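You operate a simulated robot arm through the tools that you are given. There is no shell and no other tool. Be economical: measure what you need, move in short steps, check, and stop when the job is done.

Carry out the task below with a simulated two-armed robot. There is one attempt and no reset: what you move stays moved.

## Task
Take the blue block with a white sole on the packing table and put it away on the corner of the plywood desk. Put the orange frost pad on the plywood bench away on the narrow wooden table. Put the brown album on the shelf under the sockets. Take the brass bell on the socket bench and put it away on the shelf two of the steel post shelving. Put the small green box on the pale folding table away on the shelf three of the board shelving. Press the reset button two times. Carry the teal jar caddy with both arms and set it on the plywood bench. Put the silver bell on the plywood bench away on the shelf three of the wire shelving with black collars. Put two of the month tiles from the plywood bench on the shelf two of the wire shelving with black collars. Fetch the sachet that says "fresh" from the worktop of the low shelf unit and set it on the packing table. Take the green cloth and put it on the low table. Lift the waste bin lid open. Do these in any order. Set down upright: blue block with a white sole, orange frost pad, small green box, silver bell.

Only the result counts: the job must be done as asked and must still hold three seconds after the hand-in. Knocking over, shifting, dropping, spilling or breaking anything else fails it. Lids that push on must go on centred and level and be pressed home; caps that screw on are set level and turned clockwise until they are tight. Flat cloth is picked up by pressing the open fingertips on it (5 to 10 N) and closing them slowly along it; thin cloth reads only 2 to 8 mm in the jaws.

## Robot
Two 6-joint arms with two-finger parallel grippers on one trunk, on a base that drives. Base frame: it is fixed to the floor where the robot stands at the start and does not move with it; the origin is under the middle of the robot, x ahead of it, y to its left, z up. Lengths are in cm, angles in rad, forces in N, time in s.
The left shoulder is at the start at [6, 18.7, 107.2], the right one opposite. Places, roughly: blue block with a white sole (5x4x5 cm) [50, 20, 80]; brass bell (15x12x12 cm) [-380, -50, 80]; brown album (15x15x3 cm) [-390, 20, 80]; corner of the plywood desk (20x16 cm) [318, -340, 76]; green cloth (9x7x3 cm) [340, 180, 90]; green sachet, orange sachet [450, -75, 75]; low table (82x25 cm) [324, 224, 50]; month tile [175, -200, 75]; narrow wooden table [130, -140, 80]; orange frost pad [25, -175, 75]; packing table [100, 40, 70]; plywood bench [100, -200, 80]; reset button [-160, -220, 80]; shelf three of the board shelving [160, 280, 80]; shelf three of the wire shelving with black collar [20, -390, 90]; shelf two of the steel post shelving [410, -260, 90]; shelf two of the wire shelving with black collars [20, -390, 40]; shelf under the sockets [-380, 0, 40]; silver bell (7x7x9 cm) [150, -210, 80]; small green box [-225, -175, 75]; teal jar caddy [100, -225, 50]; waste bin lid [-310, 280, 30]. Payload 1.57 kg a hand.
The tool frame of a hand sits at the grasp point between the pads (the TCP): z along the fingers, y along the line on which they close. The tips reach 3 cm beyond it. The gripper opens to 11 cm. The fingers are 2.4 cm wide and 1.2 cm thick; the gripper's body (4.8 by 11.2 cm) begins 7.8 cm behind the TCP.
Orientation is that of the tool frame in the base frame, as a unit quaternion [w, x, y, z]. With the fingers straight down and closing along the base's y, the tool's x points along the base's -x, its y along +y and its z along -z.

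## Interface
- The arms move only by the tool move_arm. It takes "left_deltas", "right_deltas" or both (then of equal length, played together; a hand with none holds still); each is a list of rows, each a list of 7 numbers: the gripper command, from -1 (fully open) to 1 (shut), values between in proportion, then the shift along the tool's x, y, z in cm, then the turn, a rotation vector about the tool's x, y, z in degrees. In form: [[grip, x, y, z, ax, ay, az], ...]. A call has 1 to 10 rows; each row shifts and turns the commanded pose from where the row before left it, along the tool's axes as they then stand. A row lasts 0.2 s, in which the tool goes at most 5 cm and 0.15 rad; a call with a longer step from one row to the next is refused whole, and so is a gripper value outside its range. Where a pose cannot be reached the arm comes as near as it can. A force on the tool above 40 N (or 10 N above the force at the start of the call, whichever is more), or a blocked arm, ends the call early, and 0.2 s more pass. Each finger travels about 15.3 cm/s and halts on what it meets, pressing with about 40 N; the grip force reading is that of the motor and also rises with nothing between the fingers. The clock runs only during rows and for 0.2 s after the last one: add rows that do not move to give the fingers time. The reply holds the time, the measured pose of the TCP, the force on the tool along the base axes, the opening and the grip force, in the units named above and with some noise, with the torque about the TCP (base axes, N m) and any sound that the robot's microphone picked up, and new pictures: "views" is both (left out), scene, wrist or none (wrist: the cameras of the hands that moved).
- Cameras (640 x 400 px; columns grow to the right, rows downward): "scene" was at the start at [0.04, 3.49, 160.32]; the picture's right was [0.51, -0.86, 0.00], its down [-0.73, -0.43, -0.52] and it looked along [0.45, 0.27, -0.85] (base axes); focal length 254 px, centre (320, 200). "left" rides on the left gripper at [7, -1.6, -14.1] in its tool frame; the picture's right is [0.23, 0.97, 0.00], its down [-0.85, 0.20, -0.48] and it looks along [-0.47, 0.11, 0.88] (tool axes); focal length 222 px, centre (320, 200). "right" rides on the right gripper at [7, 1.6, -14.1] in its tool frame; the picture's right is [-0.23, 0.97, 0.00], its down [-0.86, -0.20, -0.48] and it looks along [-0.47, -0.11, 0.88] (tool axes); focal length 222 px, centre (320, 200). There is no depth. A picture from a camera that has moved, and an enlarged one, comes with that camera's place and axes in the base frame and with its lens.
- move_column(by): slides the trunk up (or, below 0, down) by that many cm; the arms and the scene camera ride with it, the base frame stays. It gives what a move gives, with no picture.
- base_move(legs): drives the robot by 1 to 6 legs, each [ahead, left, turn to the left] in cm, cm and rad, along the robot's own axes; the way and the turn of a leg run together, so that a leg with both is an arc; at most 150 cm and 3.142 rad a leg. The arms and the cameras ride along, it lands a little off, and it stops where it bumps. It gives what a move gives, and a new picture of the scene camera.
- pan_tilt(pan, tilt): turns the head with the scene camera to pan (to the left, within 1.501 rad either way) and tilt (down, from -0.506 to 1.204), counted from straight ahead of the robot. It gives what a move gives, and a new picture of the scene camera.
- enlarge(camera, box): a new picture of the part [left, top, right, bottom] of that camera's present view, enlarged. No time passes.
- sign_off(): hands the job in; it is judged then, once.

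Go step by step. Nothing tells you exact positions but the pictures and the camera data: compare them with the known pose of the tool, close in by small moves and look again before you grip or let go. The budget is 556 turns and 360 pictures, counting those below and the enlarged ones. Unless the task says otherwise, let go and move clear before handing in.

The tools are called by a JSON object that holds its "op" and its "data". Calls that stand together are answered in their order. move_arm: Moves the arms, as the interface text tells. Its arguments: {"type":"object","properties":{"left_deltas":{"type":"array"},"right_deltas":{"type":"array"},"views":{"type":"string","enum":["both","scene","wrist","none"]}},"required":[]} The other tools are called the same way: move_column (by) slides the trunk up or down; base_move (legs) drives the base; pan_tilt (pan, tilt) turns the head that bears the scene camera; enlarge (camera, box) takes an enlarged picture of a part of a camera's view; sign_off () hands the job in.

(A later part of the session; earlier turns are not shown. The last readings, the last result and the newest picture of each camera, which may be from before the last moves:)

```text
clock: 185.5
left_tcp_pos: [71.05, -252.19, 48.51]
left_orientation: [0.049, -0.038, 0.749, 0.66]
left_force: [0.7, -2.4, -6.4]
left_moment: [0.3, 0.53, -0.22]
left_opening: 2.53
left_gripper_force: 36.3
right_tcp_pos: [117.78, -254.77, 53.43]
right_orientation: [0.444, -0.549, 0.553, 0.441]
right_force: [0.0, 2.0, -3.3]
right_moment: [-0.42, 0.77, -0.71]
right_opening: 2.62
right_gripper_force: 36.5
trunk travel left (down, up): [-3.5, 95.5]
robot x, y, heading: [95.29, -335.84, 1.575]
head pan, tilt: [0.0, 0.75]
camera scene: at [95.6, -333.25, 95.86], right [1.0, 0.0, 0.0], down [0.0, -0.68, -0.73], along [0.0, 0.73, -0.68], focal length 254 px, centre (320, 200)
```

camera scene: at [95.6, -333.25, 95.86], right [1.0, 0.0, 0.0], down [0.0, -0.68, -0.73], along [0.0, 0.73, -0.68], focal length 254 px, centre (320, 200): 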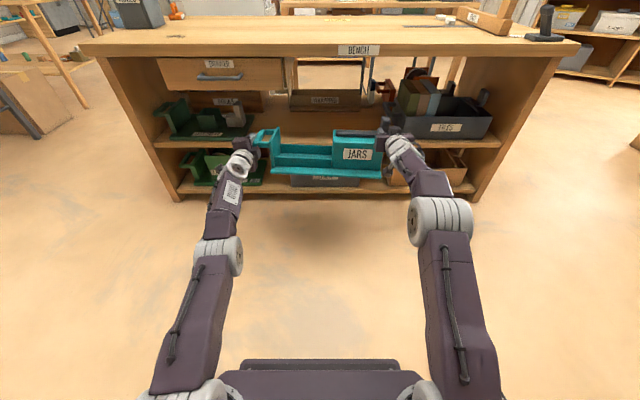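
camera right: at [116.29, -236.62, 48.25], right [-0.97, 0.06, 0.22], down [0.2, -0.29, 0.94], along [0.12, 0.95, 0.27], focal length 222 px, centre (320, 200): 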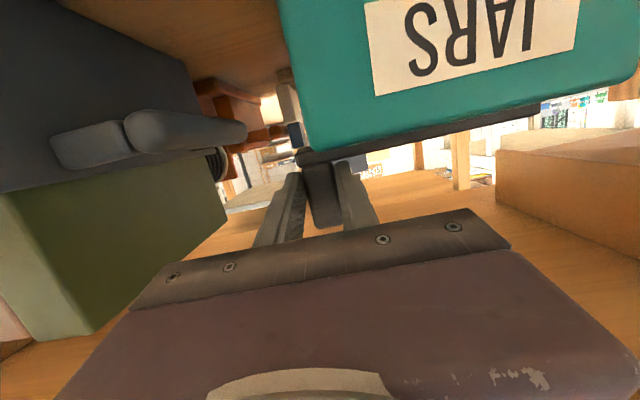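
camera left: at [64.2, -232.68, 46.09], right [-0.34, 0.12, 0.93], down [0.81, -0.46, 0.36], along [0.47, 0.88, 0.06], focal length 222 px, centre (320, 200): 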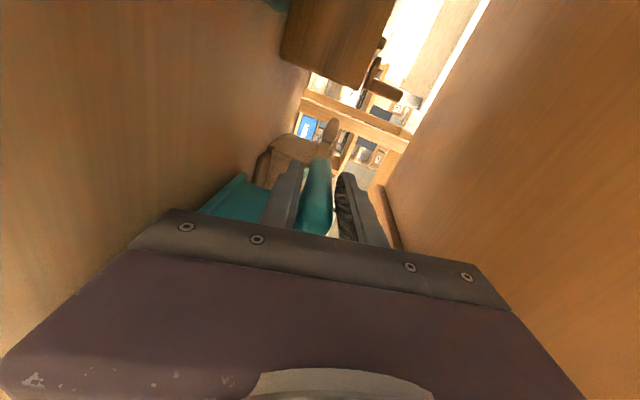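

{"op": "move_column", "data": {"by": 38}}

{"op": "move_column", "data": {"by": 5}}

{"op": "pan_tilt", "data": {"pan": 0, "tilt": 0.7}}

```text
clock: 189.2
left_tcp_pos: [71.08, -252.08, 86.49]
left_orientation: [0.05, -0.038, 0.749, 0.66]
left_force: [-0.3, -2.0, -5.3]
left_moment: [-0.01, 0.5, 0.0]
left_opening: 2.54
left_gripper_force: 36.1
right_tcp_pos: [117.72, -254.57, 91.58]
right_orientation: [0.443, -0.55, 0.553, 0.441]
right_force: [0.3, 0.9, -4.2]
right_moment: [-0.18, 0.74, -0.75]
right_opening: 2.64
right_gripper_force: 37.1
trunk travel left (down, up): [-41.5, 57.5]
robot x, y, heading: [95.53, -335.58, 1.571]
head pan, tilt: [0.0, 0.75]
```

```text
clock: 190.1
left_tcp_pos: [71.09, -251.91, 91.47]
left_orientation: [0.049, -0.037, 0.748, 0.66]
left_force: [-1.3, -2.0, -5.5]
left_moment: [0.02, 0.5, -0.03]
left_opening: 2.56
left_gripper_force: 37.4
right_tcp_pos: [117.83, -254.54, 96.37]
right_orientation: [0.444, -0.55, 0.553, 0.442]
right_force: [0.7, 1.3, -3.6]
right_moment: [-0.11, 0.69, -0.76]
right_opening: 2.62
right_gripper_force: 37.4
trunk travel left (down, up): [-46.5, 52.5]
robot x, y, heading: [95.19, -336.15, 1.575]
head pan, tilt: [0.0, 0.75]
```

```text
clock: 190.7
left_tcp_pos: [71.12, -252.0, 91.54]
left_orientation: [0.049, -0.038, 0.749, 0.66]
left_force: [-0.6, -1.9, -5.3]
left_moment: [-0.01, 0.49, -0.08]
left_opening: 2.54
left_gripper_force: 36.9
right_tcp_pos: [117.83, -254.5, 96.48]
right_orientation: [0.443, -0.551, 0.552, 0.442]
right_force: [0.2, 1.4, -4.3]
right_moment: [-0.11, 0.72, -0.77]
right_opening: 2.63
right_gripper_force: 37.3
trunk travel left (down, up): [-46.5, 52.5]
robot x, y, heading: [95.71, -335.68, 1.571]
head pan, tilt: [0.0, 0.7]
camera scene: at [95.6, -332.97, 139.28], right [1.0, 0.0, 0.0], down [0.0, -0.65, -0.76], along [0.0, 0.76, -0.65], focal length 254 px, centre (320, 200)
```

scene: 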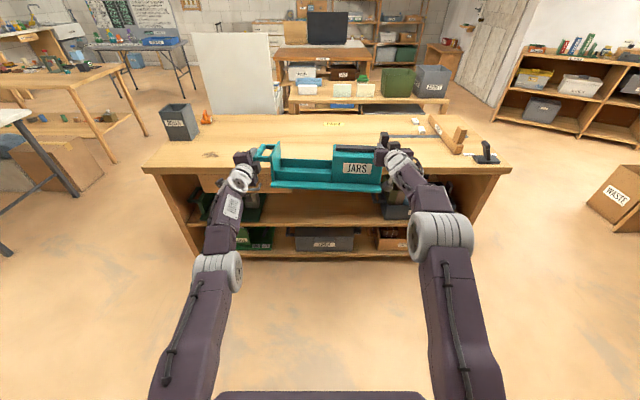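

{"op": "base_move", "data": {"legs": [[37, 0, 0]]}}

{"op": "move_column", "data": {"by": -4}}

{"op": "enlarge", "data": {"camera": "scene", "box": [180, 90, 460, 265]}}

```text
clock: 193.1
left_tcp_pos: [71.71, -215.37, 91.47]
left_orientation: [0.051, -0.035, 0.749, 0.66]
left_force: [-1.0, -0.7, -5.2]
left_moment: [-0.04, 0.51, -0.04]
left_opening: 2.55
left_gripper_force: 37.1
right_tcp_pos: [118.58, -218.26, 96.48]
right_orientation: [0.445, -0.548, 0.554, 0.441]
right_force: [0.1, 2.0, -3.4]
right_moment: [-0.02, 0.76, -0.7]
right_opening: 2.64
right_gripper_force: 37.6
trunk travel left (down, up): [-46.5, 52.5]
robot x, y, heading: [95.51, -299.06, 1.564]
head pan, tilt: [0.0, 0.7]
camera scene: at [95.67, -296.49, 139.28], right [1.0, -0.01, 0.0], down [0.0, -0.65, -0.76], along [0.0, 0.76, -0.65], focal length 254 px, centre (320, 200)
```

scene: 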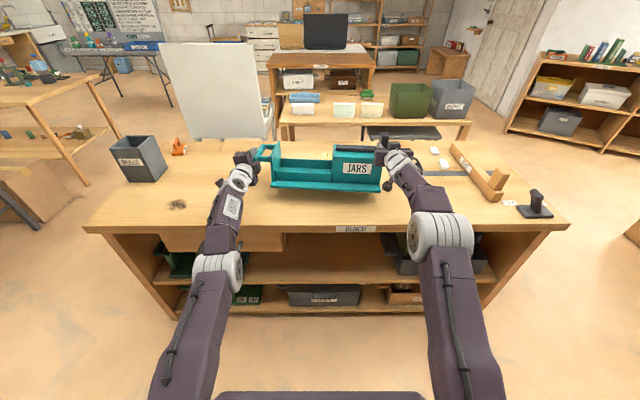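

```text
clock: 193.9
left_tcp_pos: [71.7, -215.54, 87.47]
left_orientation: [0.051, -0.035, 0.749, 0.659]
left_force: [1.0, -1.5, -6.3]
left_moment: [-0.03, 0.55, -0.06]
left_opening: 2.54
left_gripper_force: 37.0
right_tcp_pos: [118.42, -218.33, 92.56]
right_orientation: [0.446, -0.547, 0.555, 0.44]
right_force: [-0.5, 1.4, -2.0]
right_moment: [-0.07, 0.74, -0.74]
right_opening: 2.64
right_gripper_force: 37.4
trunk travel left (down, up): [-42.5, 56.5]
robot x, y, heading: [95.77, -299.56, 1.566]
head pan, tilt: [0.0, 0.7]
```

```text
2.29 times, centred on (320, 178) of scene
camera zoom: at [95.67, -296.61, 135.28], right [1.0, -0.01, 0.0], down [0.0, -0.65, -0.76], along [0.0, 0.76, -0.65], focal length 580 px, centre (320, 251)
```

zoom: 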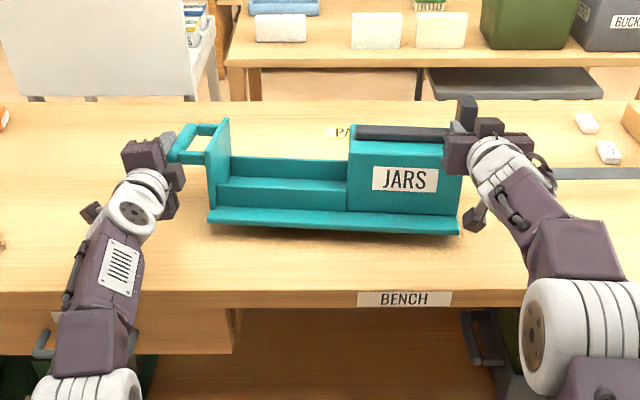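

{"op": "move_column", "data": {"by": -0.7}}

{"op": "move_column", "data": {"by": -0.6}}

```text
clock: 194.5
left_tcp_pos: [71.66, -215.56, 87.23]
left_orientation: [0.052, -0.035, 0.748, 0.661]
left_force: [2.0, -0.1, -4.7]
left_moment: [1.46, 0.24, 0.27]
left_opening: 2.5
left_gripper_force: 36.6
right_tcp_pos: [118.4, -218.47, 92.35]
right_orientation: [0.448, -0.546, 0.553, 0.442]
right_force: [0.3, 4.8, 7.5]
right_moment: [0.59, 0.46, -0.78]
right_opening: 2.58
right_gripper_force: 37.3
trunk travel left (down, up): [-41.8, 57.2]
robot x, y, heading: [95.21, -299.42, 1.567]
head pan, tilt: [0.0, 0.7]
```

```text
clock: 195.0
left_tcp_pos: [71.72, -215.87, 86.77]
left_orientation: [0.051, -0.035, 0.747, 0.662]
left_force: [1.6, 0.7, -3.5]
left_moment: [2.53, 0.44, 0.56]
left_opening: 2.62
left_gripper_force: 37.3
right_tcp_pos: [118.44, -218.7, 91.95]
right_orientation: [0.449, -0.545, 0.552, 0.443]
right_force: [-1.0, 2.5, 21.8]
right_moment: [1.12, 0.22, -0.65]
right_opening: 2.62
right_gripper_force: 37.4
trunk travel left (down, up): [-41.2, 57.8]
robot x, y, heading: [95.48, -298.98, 1.568]
head pan, tilt: [0.0, 0.7]
```

The caddy is seated on the bench. I open both hands and back straight off.

{"op": "move_arm", "data": {"left_deltas": [[0.5, 0, 0, 0, 0, 0, 0], [0.3, 0, 0, 0, 0, 0, 0], [0.1, 0, 0, 0, 0, 0, 0], [0.05, 0, 0, 0, 0, 0, 0], [0.05, 0, 0, 0, 0, 0, 0]], "right_deltas": [[0.4, 0, 0, 0, 0, 0, 0], [0.2, 0, 0, 0, 0, 0, 0], [0.0, 0, 0, 0, 0, 0, 0], [-0.1, 0, 0, 0, 0, 0, 0], [-0.1, 0, 0, 0, 0, 0, 0]], "views": "none"}}

{"op": "base_move", "data": {"legs": [[-22, 0, 0]]}}

```text
clock: 196.2
left_tcp_pos: [71.78, -215.6, 86.41]
left_orientation: [0.051, -0.035, 0.748, 0.661]
left_force: [0.6, -1.3, 1.0]
left_moment: [0.02, 0.02, 0.04]
left_opening: 5.23
left_gripper_force: 0.2
right_tcp_pos: [118.51, -218.39, 91.26]
right_orientation: [0.447, -0.547, 0.555, 0.44]
right_force: [-0.1, -0.4, 0.0]
right_moment: [-0.01, -0.02, 0.0]
right_opening: 6.08
right_gripper_force: 0.1
trunk travel left (down, up): [-41.2, 57.8]
robot x, y, heading: [95.51, -299.25, 1.561]
head pan, tilt: [0.0, 0.7]
```

```text
clock: 197.9
left_tcp_pos: [71.56, -237.99, 86.36]
left_orientation: [0.051, -0.035, 0.747, 0.662]
left_force: [0.1, -0.9, 0.8]
left_moment: [-0.03, 0.0, -0.02]
left_opening: 5.24
left_gripper_force: 0.0
right_tcp_pos: [118.42, -240.72, 91.25]
right_orientation: [0.446, -0.547, 0.555, 0.44]
right_force: [-0.4, 0.1, 1.2]
right_moment: [0.01, -0.02, 0.0]
right_opening: 6.03
right_gripper_force: 0.0
trunk travel left (down, up): [-41.2, 57.8]
robot x, y, heading: [95.4, -321.82, 1.566]
head pan, tilt: [0.0, 0.7]
camera scene: at [95.52, -319.16, 133.99], right [1.0, -0.01, 0.0], down [0.0, -0.64, -0.77], along [0.0, 0.77, -0.64], focal length 254 px, centre (320, 200)
```

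scene: 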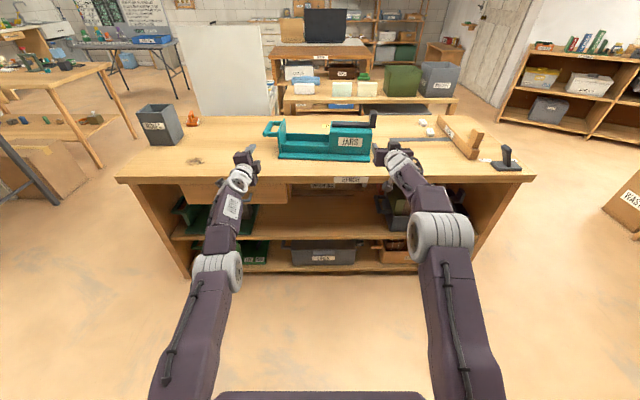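

Caddy done. I raise the trunk to working height and bring both hands back to pointing down.

{"op": "move_column", "data": {"by": 28.8}}

{"op": "move_arm", "data": {"left_deltas": [[0, 0, 0, 0, 0, 0, -8.3], [0, 0, 0, 0, 0, 0, -8.3], [0, 0, 0, 0, 0, 0, -8.3], [0, 0, 0, 0, 0, 0, -8.3], [0, 0, 0, 0, 0, 0, -8.3], [0, 0, 0, 0, 0, 0, -8.3], [0, 0, 0, 0, 0, 0, -8.3], [0, 0, 0, 0, 0, 0, -8.3], [0, 0, 0, 0, 0, 0, -8.3], [0, 0, 0, 0, 0, 0, -8.3]], "right_deltas": [[0, 0, 0, -3, 0, 7.7, 0], [0, 0, 0, -3, 0, 7.7, 0], [0, 0, 0, -3, 0, 7.7, 0], [0, 0, 0, -3, 0, 7.7, 0], [0, 0, 0, -3, 0, 7.7, 0], [0, 0, 0, -3, 0, 7.7, 0], [0, 3, 0, 0, 0, 7.7, 0], [0, 3, 0, 0, 0, 7.7, 0], [0, 3, 0, 0, 0, 7.7, 0], [0, 3, 0, 0, 0, 7.7, 0]], "views": "none"}}

```text
clock: 200.8
left_tcp_pos: [71.63, -237.91, 115.25]
left_orientation: [0.052, -0.035, 0.748, 0.66]
left_force: [0.2, -1.2, -0.2]
left_moment: [0.0, -0.01, -0.01]
left_opening: 5.22
left_gripper_force: 0.1
right_tcp_pos: [118.36, -240.77, 120.18]
right_orientation: [0.446, -0.547, 0.555, 0.44]
right_force: [-0.8, -0.7, -0.2]
right_moment: [0.01, 0.0, -0.03]
right_opening: 6.06
right_gripper_force: 0.1
trunk travel left (down, up): [-70.0, 29.0]
robot x, y, heading: [95.46, -321.74, 1.564]
head pan, tilt: [0.0, 0.7]
```

```text
clock: 203.0
left_tcp_pos: [71.7, -237.8, 115.09]
left_orientation: [0.477, -0.523, 0.536, 0.46]
left_force: [-0.2, -0.4, -0.3]
left_moment: [-0.01, 0.04, 0.0]
left_opening: 5.47
left_gripper_force: 0.1
right_tcp_pos: [124.52, -270.46, 113.17]
right_orientation: [-0.075, 0.716, -0.676, -0.16]
right_force: [0.3, 0.0, -0.3]
right_moment: [0.0, -0.01, 0.0]
right_opening: 5.53
right_gripper_force: 0.1
right hand out of reach, approached as far as the arm can: row 1, 2, 4, 5, 6, 7, 8, 9, 10
trunk travel left (down, up): [-70.0, 29.0]
robot x, y, heading: [95.34, -321.53, 1.564]
head pan, tilt: [0.0, 0.7]
```

{"op": "move_arm", "data": {"left_deltas": [[0, 0, 0, -3, 0, 7.7, 0], [0, 0, 0, -3, 0, 7.7, 0], [0, 0, 0, -3, 0, 7.7, 0], [0, 0, 0, -3, 0, 7.7, 0], [0, 0, 0, -3, 0, 7.7, 0], [0, 1, 0, -3, 0, 7.7, 0], [0, 3.5, 0, 0, 0, 7.7, 0], [0, 3.5, 0, 0, 0, 7.7, 0], [0, 3.5, 0, 0, 0, 7.7, 0], [0, 3.5, 0, 0, 0, 7.7, 0]], "right_deltas": [[0, 0, 0, 0, 3.4, 0, 1.6], [0, 0, 0, 0, 3.4, 0, 1.6], [0, 0, 0, 0, 0, 0, 7], [-0.1, 0, 0, 0, 0, 0, 7], [-0.1, 0, 0, 0, 0, 0, 0], [-0.1, 0, 0, 0, 0, 0, 0], [-0.1, 0, 0, 0, 0, 0, 0], [-0.1, 0, 0, 0, 0, 0, 0], [-0.1, 0, 0, 0, 0, 0, 0], [-0.1, 0, 0, 0, 0, 0, 0]], "views": "none"}}

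{"op": "base_move", "data": {"legs": [[0, -45, 0], [54, 0, 0]]}}

{"op": "enlarge", "data": {"camera": "right", "box": [0, 0, 640, 400]}}

```text
clock: 205.2
left_tcp_pos: [70.59, -265.82, 116.04]
left_orientation: [0.038, -0.695, 0.717, 0.036]
left_force: [-1.2, -0.4, -0.2]
left_moment: [0.03, 0.02, -0.04]
left_opening: 5.51
left_gripper_force: 0.0
left hand out of reach, approached as far as the arm can: row 1, 2, 3, 5, 6
right_tcp_pos: [126.18, -272.54, 110.88]
right_orientation: [0.073, -0.614, 0.769, 0.16]
right_force: [0.2, 0.2, 0.0]
right_moment: [0.01, -0.01, 0.01]
right_opening: 6.04
right_gripper_force: 0.0
right hand out of reach, approached as far as the arm can: row 1, 2, 3, 4
trunk travel left (down, up): [-70.0, 29.0]
robot x, y, heading: [95.18, -321.53, 1.57]
head pan, tilt: [0.0, 0.7]
```

```text
clock: 210.5
left_tcp_pos: [114.39, -213.46, 116.09]
left_orientation: [0.038, -0.694, 0.718, 0.035]
left_force: [0.0, 0.4, 0.0]
left_moment: [0.02, -0.03, 0.0]
left_opening: 5.51
left_gripper_force: 0.2
right_tcp_pos: [170.02, -220.39, 110.85]
right_orientation: [0.073, -0.614, 0.77, 0.16]
right_force: [-0.4, -1.2, 0.3]
right_moment: [0.0, -0.01, 0.01]
right_opening: 6.06
right_gripper_force: 0.2
trunk travel left (down, up): [-70.0, 29.0]
robot x, y, heading: [139.64, -269.27, 1.564]
head pan, tilt: [0.0, 0.7]
camera scene: at [139.3, -266.82, 162.79], right [1.0, -0.01, 0.0], down [0.0, -0.64, -0.77], along [0.01, 0.77, -0.64], focal length 254 px, centre (320, 200)
```

scene: 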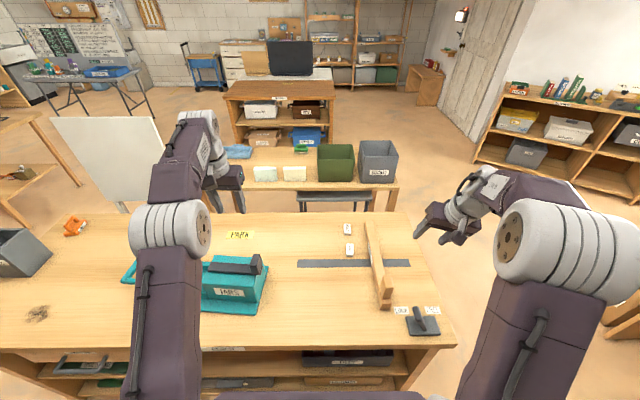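

```text
1.00 times, centred on (320, 200) of right
camera zoom: at [167.92, -231.25, 122.19], right [-0.89, 0.4, 0.22], down [0.43, 0.59, 0.68], along [0.14, 0.7, -0.7], focal length 222 px, centre (320, 200)
```

zoom: 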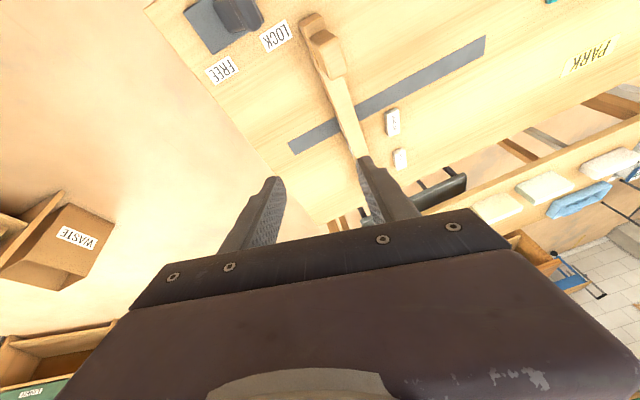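

{"op": "base_move", "data": {"legs": [[4, 0, 0]]}}

{"op": "move_arm", "data": {"right_deltas": [[-0.1, 0, 0, 0, 4.75, -2, 0], [-0.1, 0, 0, 0, 4.75, -2, 0], [-0.1, 0, 4.5, 0, 0, 0, 0], [-0.1, 0, 4.5, 0, 0, 0, 0], [-0.1, 0, 4.5, 0, 0, 0, 0], [-0.1, 0, 4.5, 0, 0, 0, 0], [-0.1, -3, 0, 3, 0, 0, 0], [-0.1, -3, 0, 3, 0, 0, 0]], "views": "wrist"}}

```text
clock: 211.4
left_tcp_pos: [114.38, -209.72, 116.33]
left_orientation: [0.04, -0.694, 0.718, 0.038]
left_force: [0.1, -0.6, 0.4]
left_moment: [0.03, 0.01, 0.02]
left_opening: 5.51
left_gripper_force: 0.0
right_tcp_pos: [170.07, -216.8, 111.04]
right_orientation: [0.075, -0.613, 0.77, 0.161]
right_force: [-0.6, -0.3, 0.0]
right_moment: [0.01, -0.01, -0.01]
right_opening: 6.06
right_gripper_force: 0.1
trunk travel left (down, up): [-70.0, 29.0]
robot x, y, heading: [139.45, -265.08, 1.565]
head pan, tilt: [0.0, 0.7]
camera scene: at [139.32, -263.4, 162.81], right [1.0, -0.01, 0.0], down [0.0, -0.64, -0.77], along [0.01, 0.77, -0.64], focal length 254 px, centre (320, 200)
```

scene: 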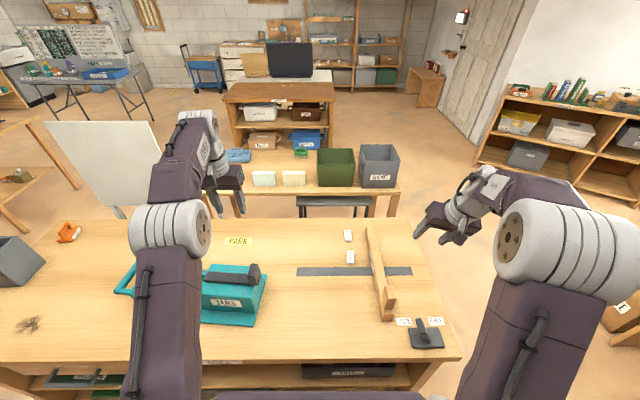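

```text
clock: 213.2
left_tcp_pos: [114.44, -209.17, 116.0]
left_orientation: [0.037, -0.694, 0.718, 0.035]
left_force: [-0.6, -0.3, 0.0]
left_moment: [0.0, -0.03, -0.02]
left_opening: 5.51
left_gripper_force: 0.0
right_tcp_pos: [162.83, -208.96, 104.38]
right_orientation: [0.095, -0.601, 0.771, 0.187]
right_force: [0.3, 0.3, 0.1]
right_moment: [-0.04, 0.0, 0.0]
right_opening: 6.08
right_gripper_force: 0.1
right hand out of reach, approached as far as the arm can: row 1, 2, 3, 4, 5, 6
trunk travel left (down, up): [-70.0, 29.0]
robot x, y, heading: [139.01, -265.02, 1.564]
head pan, tilt: [0.0, 0.7]
camera right: at [160.48, -220.53, 114.91], right [-0.88, 0.4, 0.25], down [0.45, 0.53, 0.72], along [0.15, 0.75, -0.65], focal length 222 px, centre (320, 200)
```

right: 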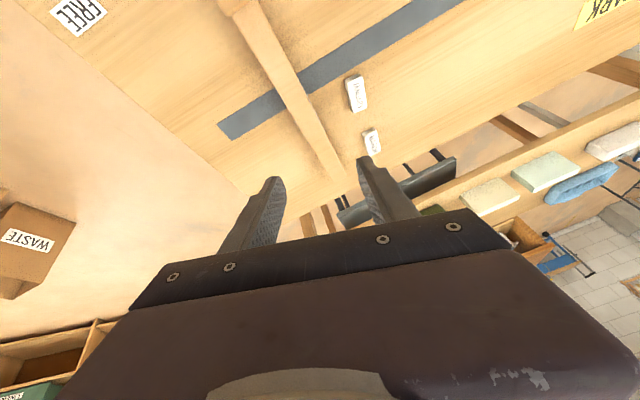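

{"op": "move_arm", "data": {"right_deltas": [[-0.1, 1.63, 1.4, 2.9, 0, 0, 0], [-0.1, 1.63, 1.4, 2.9, 0, 0, 0], [-0.1, 1.63, 1.4, 2.9, 0, 0, 0], [-0.1, 1.63, 1.4, 2.9, 0, 0, 0], [-0.1, 0, 0, 0, 4.8, 0, 0], [-0.1, 0, 0, 0, 4.8, 0, 0]], "views": "wrist"}}

```text
clock: 214.6
left_tcp_pos: [114.45, -209.42, 116.03]
left_orientation: [0.038, -0.695, 0.717, 0.037]
left_force: [-0.7, 0.2, 0.1]
left_moment: [-0.02, -0.02, -0.02]
left_opening: 5.48
left_gripper_force: 0.1
right_tcp_pos: [155.82, -209.45, 92.11]
right_orientation: [0.095, -0.602, 0.771, 0.184]
right_force: [0.5, -1.5, 1.3]
right_moment: [-0.04, 0.01, 0.01]
right_opening: 6.02
right_gripper_force: 0.0
right hand out of reach, approached as far as the arm can: row 1, 5, 6
trunk travel left (down, up): [-70.0, 29.0]
robot x, y, heading: [138.98, -265.56, 1.568]
head pan, tilt: [0.0, 0.7]
camera right: at [153.5, -220.92, 102.74], right [-0.88, 0.41, 0.25], down [0.45, 0.53, 0.72], along [0.16, 0.74, -0.65], focal length 222 px, centre (320, 200)
```

right: 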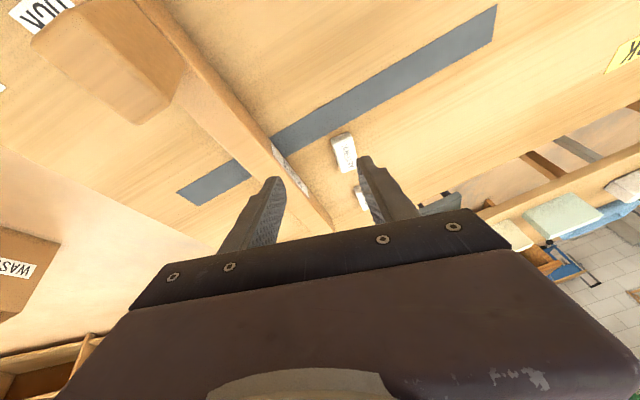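

{"op": "move_arm", "data": {"right_deltas": [[-0.1, 2.5, 1.84, -3.06, 0, 0, 0], [-0.1, 2.5, 1.84, -3.06, 0, 0, 0], [-0.1, 2.5, 1.84, -3.06, 0, 0, 0], [-0.1, 2.5, 1.84, -3.06, 0, 0, 0], [-0.1, 2.5, 1.84, -3.06, 0, 0, 0], [-0.1, 0, 0, 0, 1.8, 5.5, -3.4], [-0.1, 0, 0, 0, 1.8, 5.5, -3.4], [-0.1, 0, 0, 0, 1.8, 5.5, -3.4], [-0.1, 0, 0, 0, 1.8, 5.5, -3.4]], "views": "scene"}}

```text
clock: 216.6
left_tcp_pos: [114.41, -209.28, 115.97]
left_orientation: [0.038, -0.694, 0.718, 0.035]
left_force: [0.9, 0.3, 0.3]
left_moment: [0.03, 0.01, 0.01]
left_opening: 5.49
left_gripper_force: 0.0
right_tcp_pos: [155.03, -223.49, 98.24]
right_orientation: [0.024, -0.665, 0.739, 0.105]
right_force: [-0.5, 0.9, 0.5]
right_moment: [0.0, -0.02, 0.02]
right_opening: 6.05
right_gripper_force: 0.1
right hand out of reach, approached as far as the arm can: row 2, 3, 4, 5, 6, 7, 8, 9
trunk travel left (down, up): [-70.0, 29.0]
robot x, y, heading: [138.81, -265.21, 1.563]
head pan, tilt: [0.0, 0.7]
camera scene: at [139.37, -262.66, 162.79], right [1.0, -0.01, 0.0], down [-0.01, -0.64, -0.76], along [0.01, 0.76, -0.64], focal length 254 px, centre (320, 200)
```

scene: 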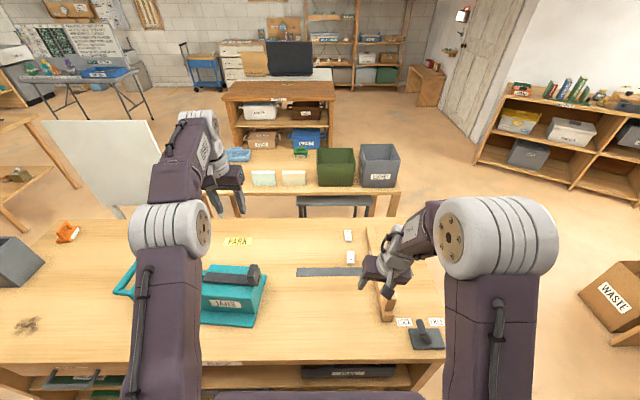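

{"op": "move_arm", "data": {"right_deltas": [[-0.1, 0, 2, -2, 1.6, 2.6, -1.5], [-0.1, 0, 2, -2, 1.6, 2.6, -1.5], [-0.1, 0, 2, -2, 1.6, 2.6, -1.5], [-0.1, 0, 2, -2, 1.6, 2.6, -1.5], [-0.1, 0, 0, 0, 0, 0, 0]], "views": "none"}}

```text
clock: 217.8
left_tcp_pos: [114.39, -209.33, 116.14]
left_orientation: [0.038, -0.695, 0.717, 0.036]
left_force: [-0.1, -0.1, 0.4]
left_moment: [0.0, 0.01, 0.01]
left_opening: 5.53
left_gripper_force: 0.1
right_tcp_pos: [151.35, -229.06, 97.9]
right_orientation: [0.033, 0.705, -0.705, -0.061]
right_force: [-0.8, 0.7, -0.3]
right_moment: [0.02, 0.01, -0.03]
right_opening: 6.05
right_gripper_force: 0.1
right hand out of reach, approached as far as the arm can: row 1, 2, 3, 4
trunk travel left (down, up): [-70.0, 29.0]
robot x, y, heading: [139.2, -265.42, 1.562]
head pan, tilt: [0.0, 0.7]
```

{"op": "move_arm", "data": {"right_deltas": [[-0.1, -2.5, -2.5, 0, 2, 0, 0], [-0.1, -2.5, -2.5, 0, 2, 0, 0], [-0.1, -2.5, -2.5, 0, 2, 0, 0], [-0.1, -2.5, -2.5, 0, 1.6, 0, 0], [-0.1, 0, 0, 0, 0, 0, 0]], "views": "scene"}}

```text
clock: 219.0
left_tcp_pos: [114.56, -209.4, 116.07]
left_orientation: [0.039, -0.695, 0.717, 0.035]
left_force: [-0.1, 0.0, -0.1]
left_moment: [0.04, 0.0, -0.01]
left_opening: 5.49
left_gripper_force: 0.0
right_tcp_pos: [151.9, -225.48, 90.19]
right_orientation: [-0.005, -0.702, 0.71, 0.054]
right_force: [0.3, -0.5, 0.0]
right_moment: [0.05, 0.0, 0.0]
right_opening: 6.02
right_gripper_force: 0.1
right hand out of reach, approached as far as the arm can: row 1, 2, 3, 4
trunk travel left (down, up): [-70.0, 29.0]
robot x, y, heading: [139.21, -265.57, 1.56]
head pan, tilt: [0.0, 0.7]
camera scene: at [139.32, -262.77, 162.79], right [1.0, -0.01, 0.0], down [0.0, -0.64, -0.77], along [0.01, 0.77, -0.64], focal length 254 px, centre (320, 200)
```

scene: 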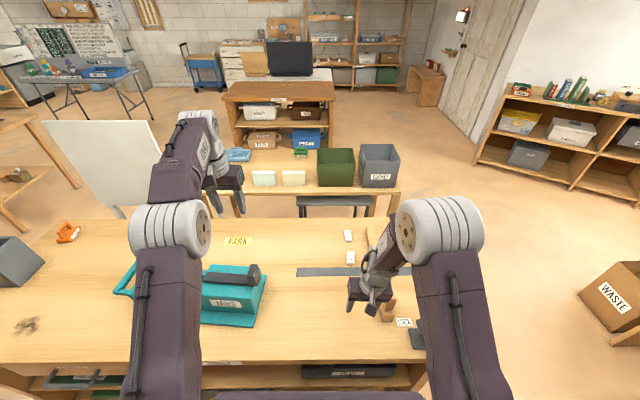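

{"op": "move_arm", "data": {"right_deltas": [[-0.1, -4, 0, 0, 1, 0, 0], [-0.1, -4, 0, 0, 1, 0, 0], [-0.1, -4, 0, 0, 1, 0, 0], [-0.1, -4, 0, 0, 1, 0, 0], [-0.1, -3, 0, 0, 1, 0, 0], [-0.1, 0, 0, 0, 0, 0, 0]], "views": "wrist"}}

```text
clock: 220.4
left_tcp_pos: [114.43, -209.28, 116.07]
left_orientation: [0.038, -0.694, 0.718, 0.036]
left_force: [0.1, -0.3, -0.5]
left_moment: [-0.04, 0.0, -0.02]
left_opening: 5.49
left_gripper_force: 0.1
right_tcp_pos: [150.89, -216.65, 85.33]
right_orientation: [-0.002, -0.699, 0.711, 0.079]
right_force: [0.4, 0.4, 0.0]
right_moment: [0.01, 0.0, 0.04]
right_opening: 6.06
right_gripper_force: 0.0
right hand out of reach, approached as far as the arm can: row 1, 2, 3, 4, 5
trunk travel left (down, up): [-70.0, 29.0]
robot x, y, heading: [139.2, -264.81, 1.565]
head pan, tilt: [0.0, 0.7]
camera right: at [150.7, -225.04, 98.74], right [-0.96, 0.24, 0.14], down [0.27, 0.8, 0.54], along [0.02, 0.56, -0.83], focal length 222 px, centre (320, 200)
```

right: 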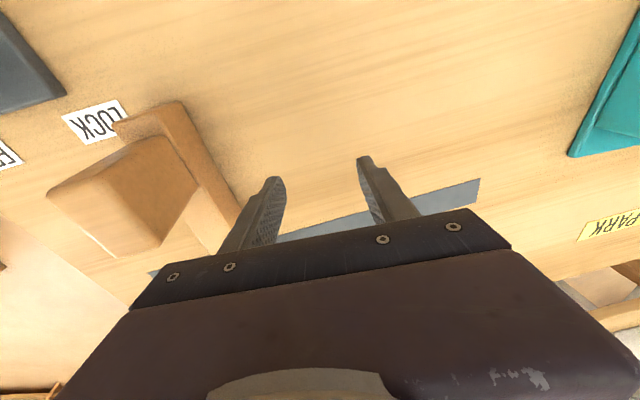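

{"op": "move_arm", "data": {"right_deltas": [[-0.1, 0, 0, -3, 0, 0, 6], [-0.1, 0, 0, -3, 0, 0, 6], [-0.1, 0, 0, -3, 0, 0, 6], [-0.1, 0, 0, -3, 0, 0, 6]], "views": "none"}}

```text
clock: 221.0
left_tcp_pos: [113.38, -209.28, 115.86]
left_orientation: [0.041, -0.696, 0.716, 0.033]
left_force: [-1.1, 0.0, -1.2]
left_moment: [0.05, -0.03, 0.0]
left_opening: 5.5
left_gripper_force: 0.0
right_tcp_pos: [157.38, -218.68, 89.66]
right_orientation: [-0.01, -0.633, 0.771, 0.071]
right_force: [-21.3, 7.9, -6.7]
right_moment: [0.09, 0.5, 0.4]
right_opening: 4.2
right_gripper_force: 0.1
right hand out of reach, approached as far as the arm can: row 1, 2, 3
trunk travel left (down, up): [-70.0, 29.0]
robot x, y, heading: [139.45, -265.12, 1.568]
head pan, tilt: [0.0, 0.7]
stopped in row 3 (right hand): the force on the tool passed its limit (the readings are from after the stop); the commanded pose is now the measured one
```

The right hand bumped the wooden fence; that also tells me the commanded pose had drifted from the real one. I check the fence and lift away.

{"op": "move_arm", "data": {"right_deltas": [[-0.25, 0, 1.5, 0, 0, 0, 0], [-0.25, 0, 2, -1, 0, 0, 0], [-0.25, 0, 1.5, -3, 0, 0, 0], [-0.25, 0, 0, -4, 0, 0, 0]], "views": "both"}}

```text
clock: 222.0
left_tcp_pos: [114.52, -209.62, 116.31]
left_orientation: [0.04, -0.694, 0.717, 0.037]
left_force: [-0.1, -0.7, 0.2]
left_moment: [0.02, 0.0, 0.03]
left_opening: 5.51
left_gripper_force: 0.1
right_tcp_pos: [158.48, -220.79, 96.04]
right_orientation: [-0.015, -0.629, 0.772, 0.085]
right_force: [0.7, -1.1, 0.3]
right_moment: [0.03, -0.04, -0.01]
right_opening: 6.88
right_gripper_force: 0.1
right hand out of reach, approached as far as the arm can: row 1, 2, 3, 4
trunk travel left (down, up): [-70.0, 29.0]
robot x, y, heading: [139.28, -265.4, 1.563]
head pan, tilt: [0.0, 0.7]
camera scene: at [139.46, -263.09, 162.81], right [1.0, -0.01, 0.0], down [0.0, -0.64, -0.77], along [0.0, 0.77, -0.64], focal length 254 px, centre (320, 200)
camera right: at [157.31, -228.81, 109.59], right [-0.9, 0.41, 0.16], down [0.43, 0.74, 0.51], along [0.09, 0.53, -0.84], focal length 222 px, centre (320, 200)
```

scene: 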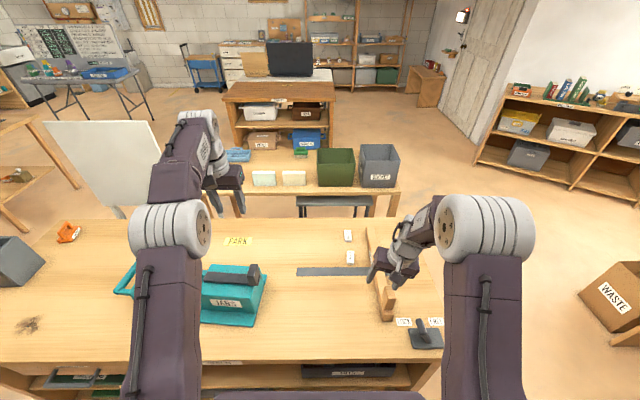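
right: 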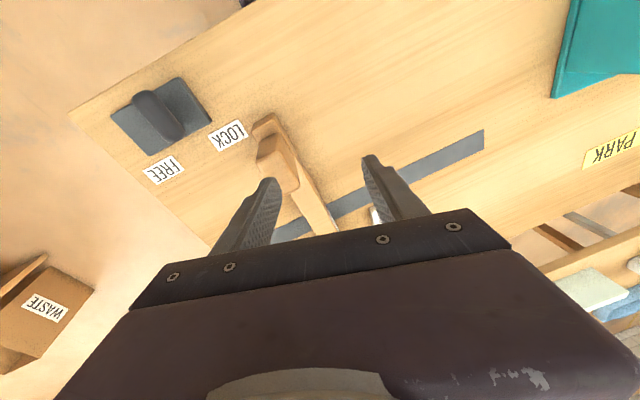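

{"op": "enlarge", "data": {"camera": "scene", "box": [120, 100, 560, 375]}}

```text
1.45 times, centred on (340, 238) of scene
camera zoom: at [139.46, -263.09, 162.81], right [1.0, -0.01, 0.0], down [0.0, -0.64, -0.77], along [0.0, 0.77, -0.64], focal length 369 px, centre (291, 146)
```

zoom: 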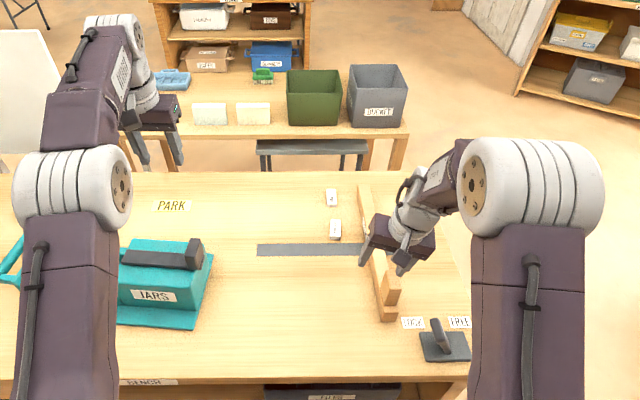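

The right arm seems folded with its upper arm leaning too far forward. I extend it up and outward to unfold it.

{"op": "move_arm", "data": {"right_deltas": [[-0.25, -3, -2, -3, 0, 0, 0], [-0.25, -3, -2, -3, 0, 0, 0], [-0.25, -3, -2, -3, 0, 0, 0], [-0.25, -3, -2, -3, 0, 0, 0], [-0.25, -3, -2, -3, 0, 0, 0], [-0.25, -3, -2, -3, 0, 0, 0], [-0.25, 0, 0, 0, 0, 0, 0]], "views": "scene"}}

```text
clock: 223.6
left_tcp_pos: [114.29, -209.33, 116.12]
left_orientation: [0.038, -0.695, 0.717, 0.036]
left_force: [-0.5, 0.5, 0.2]
left_moment: [-0.01, -0.01, 0.01]
left_opening: 5.52
left_gripper_force: 0.0
right_tcp_pos: [169.31, -215.36, 103.62]
right_orientation: [-0.024, -0.623, 0.773, 0.118]
right_force: [-0.3, 0.2, 0.1]
right_moment: [0.01, 0.02, -0.01]
right_opening: 6.86
right_gripper_force: 0.0
right hand out of reach, approached as far as the arm can: row 1, 2, 3, 4, 5, 6
trunk travel left (down, up): [-70.0, 29.0]
robot x, y, heading: [139.12, -265.46, 1.559]
head pan, tilt: [0.0, 0.7]
camera scene: at [139.29, -262.71, 162.79], right [1.0, -0.01, 0.0], down [0.0, -0.64, -0.76], along [0.0, 0.76, -0.64], focal length 254 px, centre (320, 200)
```

scene: 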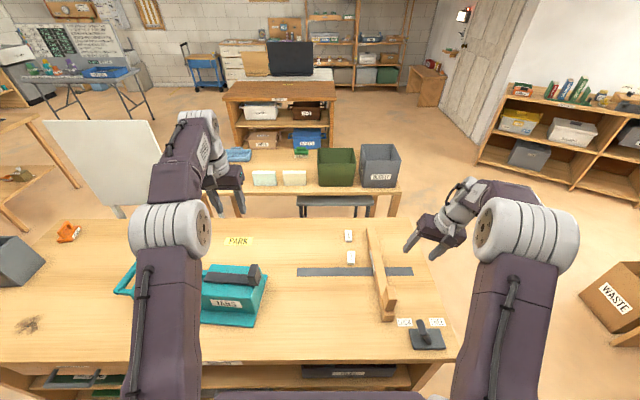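

{"op": "move_arm", "data": {"right_deltas": [[-0.25, 2, 0, 0, 4, 0, -5], [-0.25, 2, 0, 0, 4, 0, -5], [-0.25, 2, 0, 0, 4, 0, -5], [-0.25, 0, 0, 0, 0, 0, -5], [-0.25, 0, 0, 0, 0, 0, -5]], "views": "none"}}

```text
clock: 224.8
left_tcp_pos: [114.27, -209.42, 116.07]
left_orientation: [0.037, -0.695, 0.717, 0.036]
left_force: [0.7, -0.3, 0.4]
left_moment: [0.0, 0.0, 0.0]
left_opening: 5.49
left_gripper_force: 0.1
right_tcp_pos: [168.39, -224.01, 98.48]
right_orientation: [-0.046, 0.762, -0.64, -0.084]
right_force: [0.4, -1.7, 0.1]
right_moment: [-0.01, -0.02, -0.04]
right_opening: 6.87
right_gripper_force: 0.1
right hand out of reach, approached as far as the arm can: row 1, 2, 3
trunk travel left (down, up): [-70.0, 29.0]
robot x, y, heading: [138.99, -265.24, 1.563]
head pan, tilt: [0.0, 0.7]
```

{"op": "move_arm", "data": {"right_deltas": [[-0.25, 0.25, 4.2, 0, 0, 1.5, 0], [-0.25, 0.25, 4.2, 0, 0, 1.5, 0], [-0.25, 0.25, 4.2, 0, 0, 1.5, 0], [-0.25, 0.25, 4.2, 0, 0, 1.5, 0], [-0.25, 0.25, 4.2, 0, 0, 1.5, 0], [-0.25, 0.25, 4.2, 0, 0, 1.5, 0], [-0.25, 0.25, 2.0, 0, 0, 1, 0], [-0.25, 0, 0, 0, 1.5, 0, 5], [-0.25, 0, 0, 0, 0, 0, 5]], "views": "none"}}

```text
clock: 226.8
left_tcp_pos: [114.41, -209.31, 116.05]
left_orientation: [0.039, -0.695, 0.717, 0.036]
left_force: [0.7, -0.5, 0.2]
left_moment: [-0.03, 0.03, 0.0]
left_opening: 5.52
left_gripper_force: 0.0
right_tcp_pos: [153.45, -233.86, 90.16]
right_orientation: [0.007, 0.708, -0.706, -0.017]
right_force: [1.0, 0.8, 1.1]
right_moment: [-0.01, 0.02, 0.02]
right_opening: 6.88
right_gripper_force: 0.1
right hand out of reach, approached as far as the arm can: row 1, 2, 3, 4, 5, 6, 7, 8, 9
trunk travel left (down, up): [-70.0, 29.0]
robot x, y, heading: [139.19, -265.07, 1.567]
head pan, tilt: [0.0, 0.7]
```

{"op": "move_arm", "data": {"right_deltas": [[-0.25, -2, -2, -2, 0, 0, -8], [-0.25, -2, -2, -2, 0, 0, -8], [-0.25, 0, 0, -2, 0, 0, -8.4], [-0.25, 0, 0, 0, 0, 0, -8.4], [-0.25, 0, 0, 0, 0, 0, -8.4], [-0.25, 0, 0, 0, 0, 0, -8.4], [-0.25, 0, 0, 0, 0, 0, -8.4], [-0.25, 0, 0, 0, 0, 0, -8.4], [-0.25, 0, 0, 0, 0, 0, -8.4], [-0.25, 0, 0, 0, 0, 0, -8.4]], "views": "none"}}

{"op": "move_arm", "data": {"right_deltas": [[-0.25, 0, 0, 0, 0, 0, -8.4], [-0.25, 0, 0, 0, 0, 0, -8.4], [-0.25, 0, 0, 0, 0, 0, -8.4], [-0.25, 0, 0, 0, 0, 0, -8.4], [-0.25, 0, 0, 0, 0, 0, -8.4], [-0.25, 0, 0, 0, 0, 0, -8.4], [-0.25, 0, 0, 0, 0, 0, -8.4], [-0.25, 0, 0, 0, 0, 0, -8.4], [-0.25, 0, 0, 0, 0, 0, -8.4], [-0.25, 0, 0, 0, 0, 0, -8.4]], "views": "scene"}}

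```text
clock: 229.0
left_tcp_pos: [114.27, -209.39, 116.16]
left_orientation: [0.039, -0.696, 0.716, 0.037]
left_force: [0.9, 0.7, 0.8]
left_moment: [-0.01, -0.03, -0.01]
left_opening: 5.49
left_gripper_force: 0.1
right_tcp_pos: [144.45, -239.19, 90.19]
right_orientation: [-0.004, 0.998, -0.057, -0.013]
right_force: [0.3, 0.1, -0.2]
right_moment: [-0.02, 0.04, 0.01]
right_opening: 6.87
right_gripper_force: 0.1
right hand out of reach, approached as far as the arm can: row 1, 2, 3
trunk travel left (down, up): [-70.0, 29.0]
robot x, y, heading: [138.95, -265.6, 1.564]
head pan, tilt: [0.0, 0.7]
```

```text
clock: 231.2
left_tcp_pos: [114.32, -209.4, 116.06]
left_orientation: [0.039, -0.694, 0.718, 0.036]
left_force: [0.3, -0.2, -0.6]
left_moment: [0.0, -0.01, 0.01]
left_opening: 5.49
left_gripper_force: 0.0
right_tcp_pos: [144.36, -239.46, 90.37]
right_orientation: [-0.011, 0.78, 0.626, -0.007]
right_force: [0.9, 0.7, 0.9]
right_moment: [0.0, -0.03, 0.0]
right_opening: 6.85
right_gripper_force: 0.0
trunk travel left (down, up): [-70.0, 29.0]
robot x, y, heading: [139.07, -265.45, 1.562]
head pan, tilt: [0.0, 0.7]
camera scene: at [139.29, -262.72, 162.79], right [1.0, -0.01, 0.0], down [0.0, -0.64, -0.76], along [0.0, 0.76, -0.64], focal length 254 px, centre (320, 200)
```

scene: 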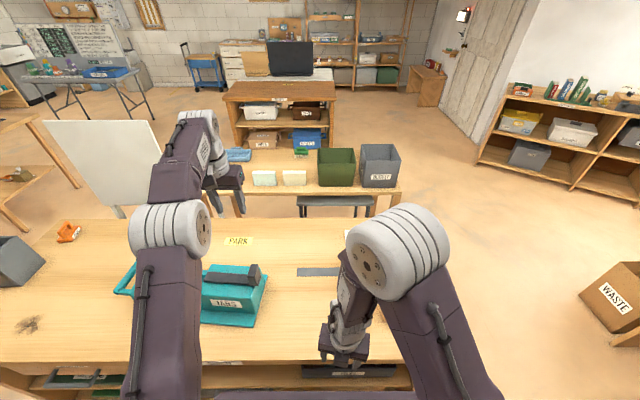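

{"op": "move_arm", "data": {"right_deltas": [[-0.25, 0, 0, -1, 0, 0, -8.4], [-0.25, 0, 0, -1, 0, 0, -8.4], [-0.25, 0, 0, -1, 0, 0, -8.4], [-0.25, 0, 0, -1, 0, 0, -8.4], [-0.25, 0, 0, -1, 0, 0, -8.4], [-0.25, 0, 0, -1, 0, 0, -8.4], [-0.25, 0, 0, 0, 0, 0, -8.4], [-0.25, 0, 0, 0, 0, 0, -8.4], [-0.25, 0, 0, 0, 0, 0, -8.4], [-0.25, 0, 0, 0, 0, 0, -8.4]], "views": "none"}}

{"op": "move_arm", "data": {"right_deltas": [[-0.25, 0, 0, 0, 0, 0, -8.4], [-0.25, 0, 0, 0, 0, 0, -8.4], [-0.25, 0, 0, 0, 0, 0, -8.4], [-0.25, 0, 0, 0, 0, 0, -8.4], [-0.25, 0, 0, 0, 0, 0, -8.4], [-0.25, 0, 0, 0, 0, 0, -8.4], [-0.25, 0, 0, 0, 0, 0, -8.4], [-0.25, 0, 0, 0, 0, 0, -8.4], [-0.25, 0, 0, 0, 0, 0, -8.4], [-0.25, 0, 0, 0, 0, 0, -8.4]], "views": "none"}}

```text
clock: 233.4
left_tcp_pos: [114.25, -209.47, 116.04]
left_orientation: [0.039, -0.695, 0.717, 0.036]
left_force: [-0.2, 0.8, -0.1]
left_moment: [0.0, -0.01, 0.0]
left_opening: 5.49
left_gripper_force: 0.0
right_tcp_pos: [145.79, -240.44, 91.5]
right_orientation: [-0.013, 0.162, 0.987, 0.003]
right_force: [0.4, -0.5, 0.6]
right_moment: [-0.01, 0.0, 0.0]
right_opening: 6.88
right_gripper_force: 0.1
right hand out of reach, approached as far as the arm can: row 1, 2, 3, 4, 5, 6, 7
trunk travel left (down, up): [-70.0, 29.0]
robot x, y, heading: [138.87, -264.82, 1.567]
head pan, tilt: [0.0, 0.7]
```

```text
clock: 235.6
left_tcp_pos: [114.37, -209.42, 116.04]
left_orientation: [0.038, -0.695, 0.717, 0.036]
left_force: [0.9, 0.2, 0.3]
left_moment: [-0.01, 0.01, 0.01]
left_opening: 5.5
left_gripper_force: 0.0
right_tcp_pos: [145.57, -240.49, 91.35]
right_orientation: [-0.007, -0.54, 0.842, 0.009]
right_force: [-0.7, 0.6, 0.6]
right_moment: [-0.01, 0.01, -0.01]
right_opening: 6.91
right_gripper_force: 0.1
trunk travel left (down, up): [-70.0, 29.0]
robot x, y, heading: [138.99, -265.48, 1.567]
head pan, tilt: [0.0, 0.7]
```

{"op": "move_arm", "data": {"right_deltas": [[-0.25, 0, 0, 0, 0, 0, -8.2], [-0.25, 0, 0, 0, 0, 0, -8.2], [-0.25, 0, 0, 0, 0, 0, -8.2], [-0.25, -4, 0, 0, 0, 0, 0], [-0.25, -4, 0, 0, 0, 0, 0], [-0.25, -4, 0, 0, 0, 0, 0], [-0.25, 0, 0, -3, 0, 0, 0], [-0.25, 0, 0, -3, 0, 0, 0]], "views": "scene"}}

```text
clock: 237.4
left_tcp_pos: [114.24, -209.48, 116.03]
left_orientation: [0.039, -0.695, 0.717, 0.037]
left_force: [-1.0, 0.4, 0.0]
left_moment: [0.03, -0.03, 0.0]
left_opening: 5.52
left_gripper_force: 0.0
right_tcp_pos: [148.04, -234.83, 92.27]
right_orientation: [-0.018, -0.68, 0.732, 0.025]
right_force: [0.3, 0.1, -0.4]
right_moment: [-0.02, 0.0, 0.02]
right_opening: 6.88
right_gripper_force: 0.0
right hand out of reach, approached as far as the arm can: row 4, 5, 6, 7, 8
trunk travel left (down, up): [-70.0, 29.0]
robot x, y, heading: [139.29, -264.94, 1.566]
head pan, tilt: [0.0, 0.7]
camera scene: at [139.35, -262.91, 162.79], right [1.0, -0.01, 0.0], down [0.0, -0.64, -0.77], along [0.0, 0.77, -0.64], focal length 254 px, centre (320, 200)
```

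scene: 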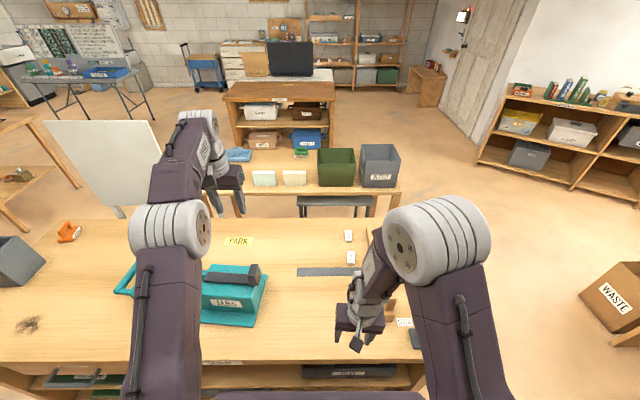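

{"op": "move_arm", "data": {"right_deltas": [[-0.25, 0, -3, 0, 0, 0, 0], [-0.25, 0, -3, 0, 0, 0, 0]], "views": "none"}}

{"op": "move_arm", "data": {"right_deltas": [[-0.25, 0, 0, 0, 0, 6, 0], [-0.25, 0, 0, 0, 0, 6, 0]], "views": "none"}}

{"op": "move_arm", "data": {"right_deltas": [[-0.25, 0, 0, 0, 6, 0, 0], [-0.25, 0, 0, 0, 6, 0, 0]], "views": "none"}}

```text
clock: 238.0
left_tcp_pos: [114.28, -209.46, 116.2]
left_orientation: [0.039, -0.695, 0.717, 0.036]
left_force: [-0.4, 0.0, -0.6]
left_moment: [0.0, 0.01, 0.01]
left_opening: 5.51
left_gripper_force: 0.0
right_tcp_pos: [148.36, -235.99, 91.54]
right_orientation: [-0.013, -0.686, 0.727, 0.019]
right_force: [0.6, 0.5, 0.2]
right_moment: [0.0, 0.01, 0.02]
right_opening: 6.88
right_gripper_force: 0.1
right hand out of reach, approached as far as the arm can: row 1, 2
trunk travel left (down, up): [-70.0, 29.0]
robot x, y, heading: [138.77, -265.36, 1.566]
head pan, tilt: [0.0, 0.7]
```

```text
clock: 238.6
left_tcp_pos: [114.3, -209.19, 116.02]
left_orientation: [0.038, -0.695, 0.717, 0.036]
left_force: [0.1, 1.2, 0.6]
left_moment: [-0.02, -0.01, -0.01]
left_opening: 5.5
left_gripper_force: 0.0
right_tcp_pos: [146.65, -236.86, 91.41]
right_orientation: [-0.089, -0.687, 0.719, -0.052]
right_force: [0.5, 0.3, -0.2]
right_moment: [-0.02, -0.02, 0.0]
right_opening: 6.91
right_gripper_force: 0.3
right hand out of reach, approached as far as the arm can: row 1, 2
trunk travel left (down, up): [-70.0, 29.0]
robot x, y, heading: [139.17, -265.21, 1.563]
head pan, tilt: [0.0, 0.7]
```

```text
clock: 239.2
left_tcp_pos: [114.34, -209.17, 116.07]
left_orientation: [0.037, -0.695, 0.717, 0.035]
left_force: [-1.3, -0.3, -0.2]
left_moment: [-0.03, 0.01, -0.01]
left_opening: 5.48
left_gripper_force: 0.2
right_tcp_pos: [146.54, -236.89, 91.36]
right_orientation: [-0.087, -0.687, 0.72, -0.052]
right_force: [-0.1, 0.3, 0.1]
right_moment: [-0.02, 0.01, 0.03]
right_opening: 6.88
right_gripper_force: 0.0
right hand out of reach, approached as far as the arm can: row 1, 2
trunk travel left (down, up): [-70.0, 29.0]
robot x, y, heading: [139.28, -265.34, 1.566]
head pan, tilt: [0.0, 0.7]
```

{"op": "enlarge", "data": {"camera": "scene", "box": [300, 180, 520, 370]}}

```text
2.11 times, centred on (410, 275) of scene
camera zoom: at [139.29, -262.7, 162.79], right [1.0, -0.01, 0.0], down [0.0, -0.64, -0.76], along [0.0, 0.76, -0.64], focal length 534 px, centre (130, 42)
```

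zoom: 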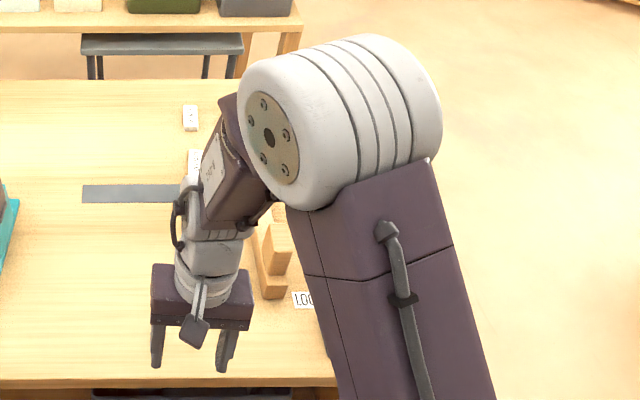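

{"op": "move_arm", "data": {"right_deltas": [[-0.25, -2, 0, 0, 0, -3, 0], [-0.25, -2, 0, 0, 0, -3, 0], [-0.25, -2, 0, 0, 0, -3, 0], [-0.25, -2, 0, 0, 0, -3, 0], [-0.25, -2, 0, 0, 0, 0, 0], [-0.25, -2, 0, 0, 0, 0, 0], [-0.25, 0, 0, 0, 0, 0, 0], [-0.25, 0, 0, 0, 0, 0, 0]], "views": "none"}}

{"op": "move_arm", "data": {"right_deltas": [[-0.25, -2, 0, -2, 0, 0, 0], [-0.25, -2, 0, -2, 0, 0, 0], [-0.25, -2, 0, -2, 0, 0, 0], [-0.25, -2, 0, -2, 0, 0, 0], [-0.25, -2, 0, -2, 0, 0, 0]], "views": "none"}}

```text
clock: 241.0
left_tcp_pos: [114.35, -209.37, 116.1]
left_orientation: [0.037, -0.694, 0.718, 0.036]
left_force: [0.1, 0.5, -0.5]
left_moment: [0.0, -0.01, -0.03]
left_opening: 5.49
left_gripper_force: 0.0
right_tcp_pos: [147.34, -230.91, 88.58]
right_orientation: [-0.018, -0.674, 0.738, 0.025]
right_force: [0.7, 0.2, -0.1]
right_moment: [0.0, -0.02, -0.04]
right_opening: 6.88
right_gripper_force: 0.0
right hand out of reach, approached as far as the arm can: row 1, 2, 3, 4, 5, 6
trunk travel left (down, up): [-70.0, 29.0]
robot x, y, heading: [139.71, -265.49, 1.565]
head pan, tilt: [0.0, 0.7]
```

```text
clock: 242.2
left_tcp_pos: [114.32, -209.4, 116.13]
left_orientation: [0.038, -0.695, 0.717, 0.035]
left_force: [0.3, -0.6, -0.3]
left_moment: [0.0, -0.02, 0.05]
left_opening: 5.52
left_gripper_force: 0.1
right_tcp_pos: [147.33, -230.9, 88.61]
right_orientation: [-0.016, -0.673, 0.739, 0.025]
right_force: [-0.2, 0.6, -0.6]
right_moment: [0.0, -0.02, -0.03]
right_opening: 6.91
right_gripper_force: 0.0
right hand out of reach, approached as far as the arm can: row 1, 2, 3, 4, 5
trunk travel left (down, up): [-70.0, 29.0]
robot x, y, heading: [138.99, -265.29, 1.566]
head pan, tilt: [0.0, 0.7]
```

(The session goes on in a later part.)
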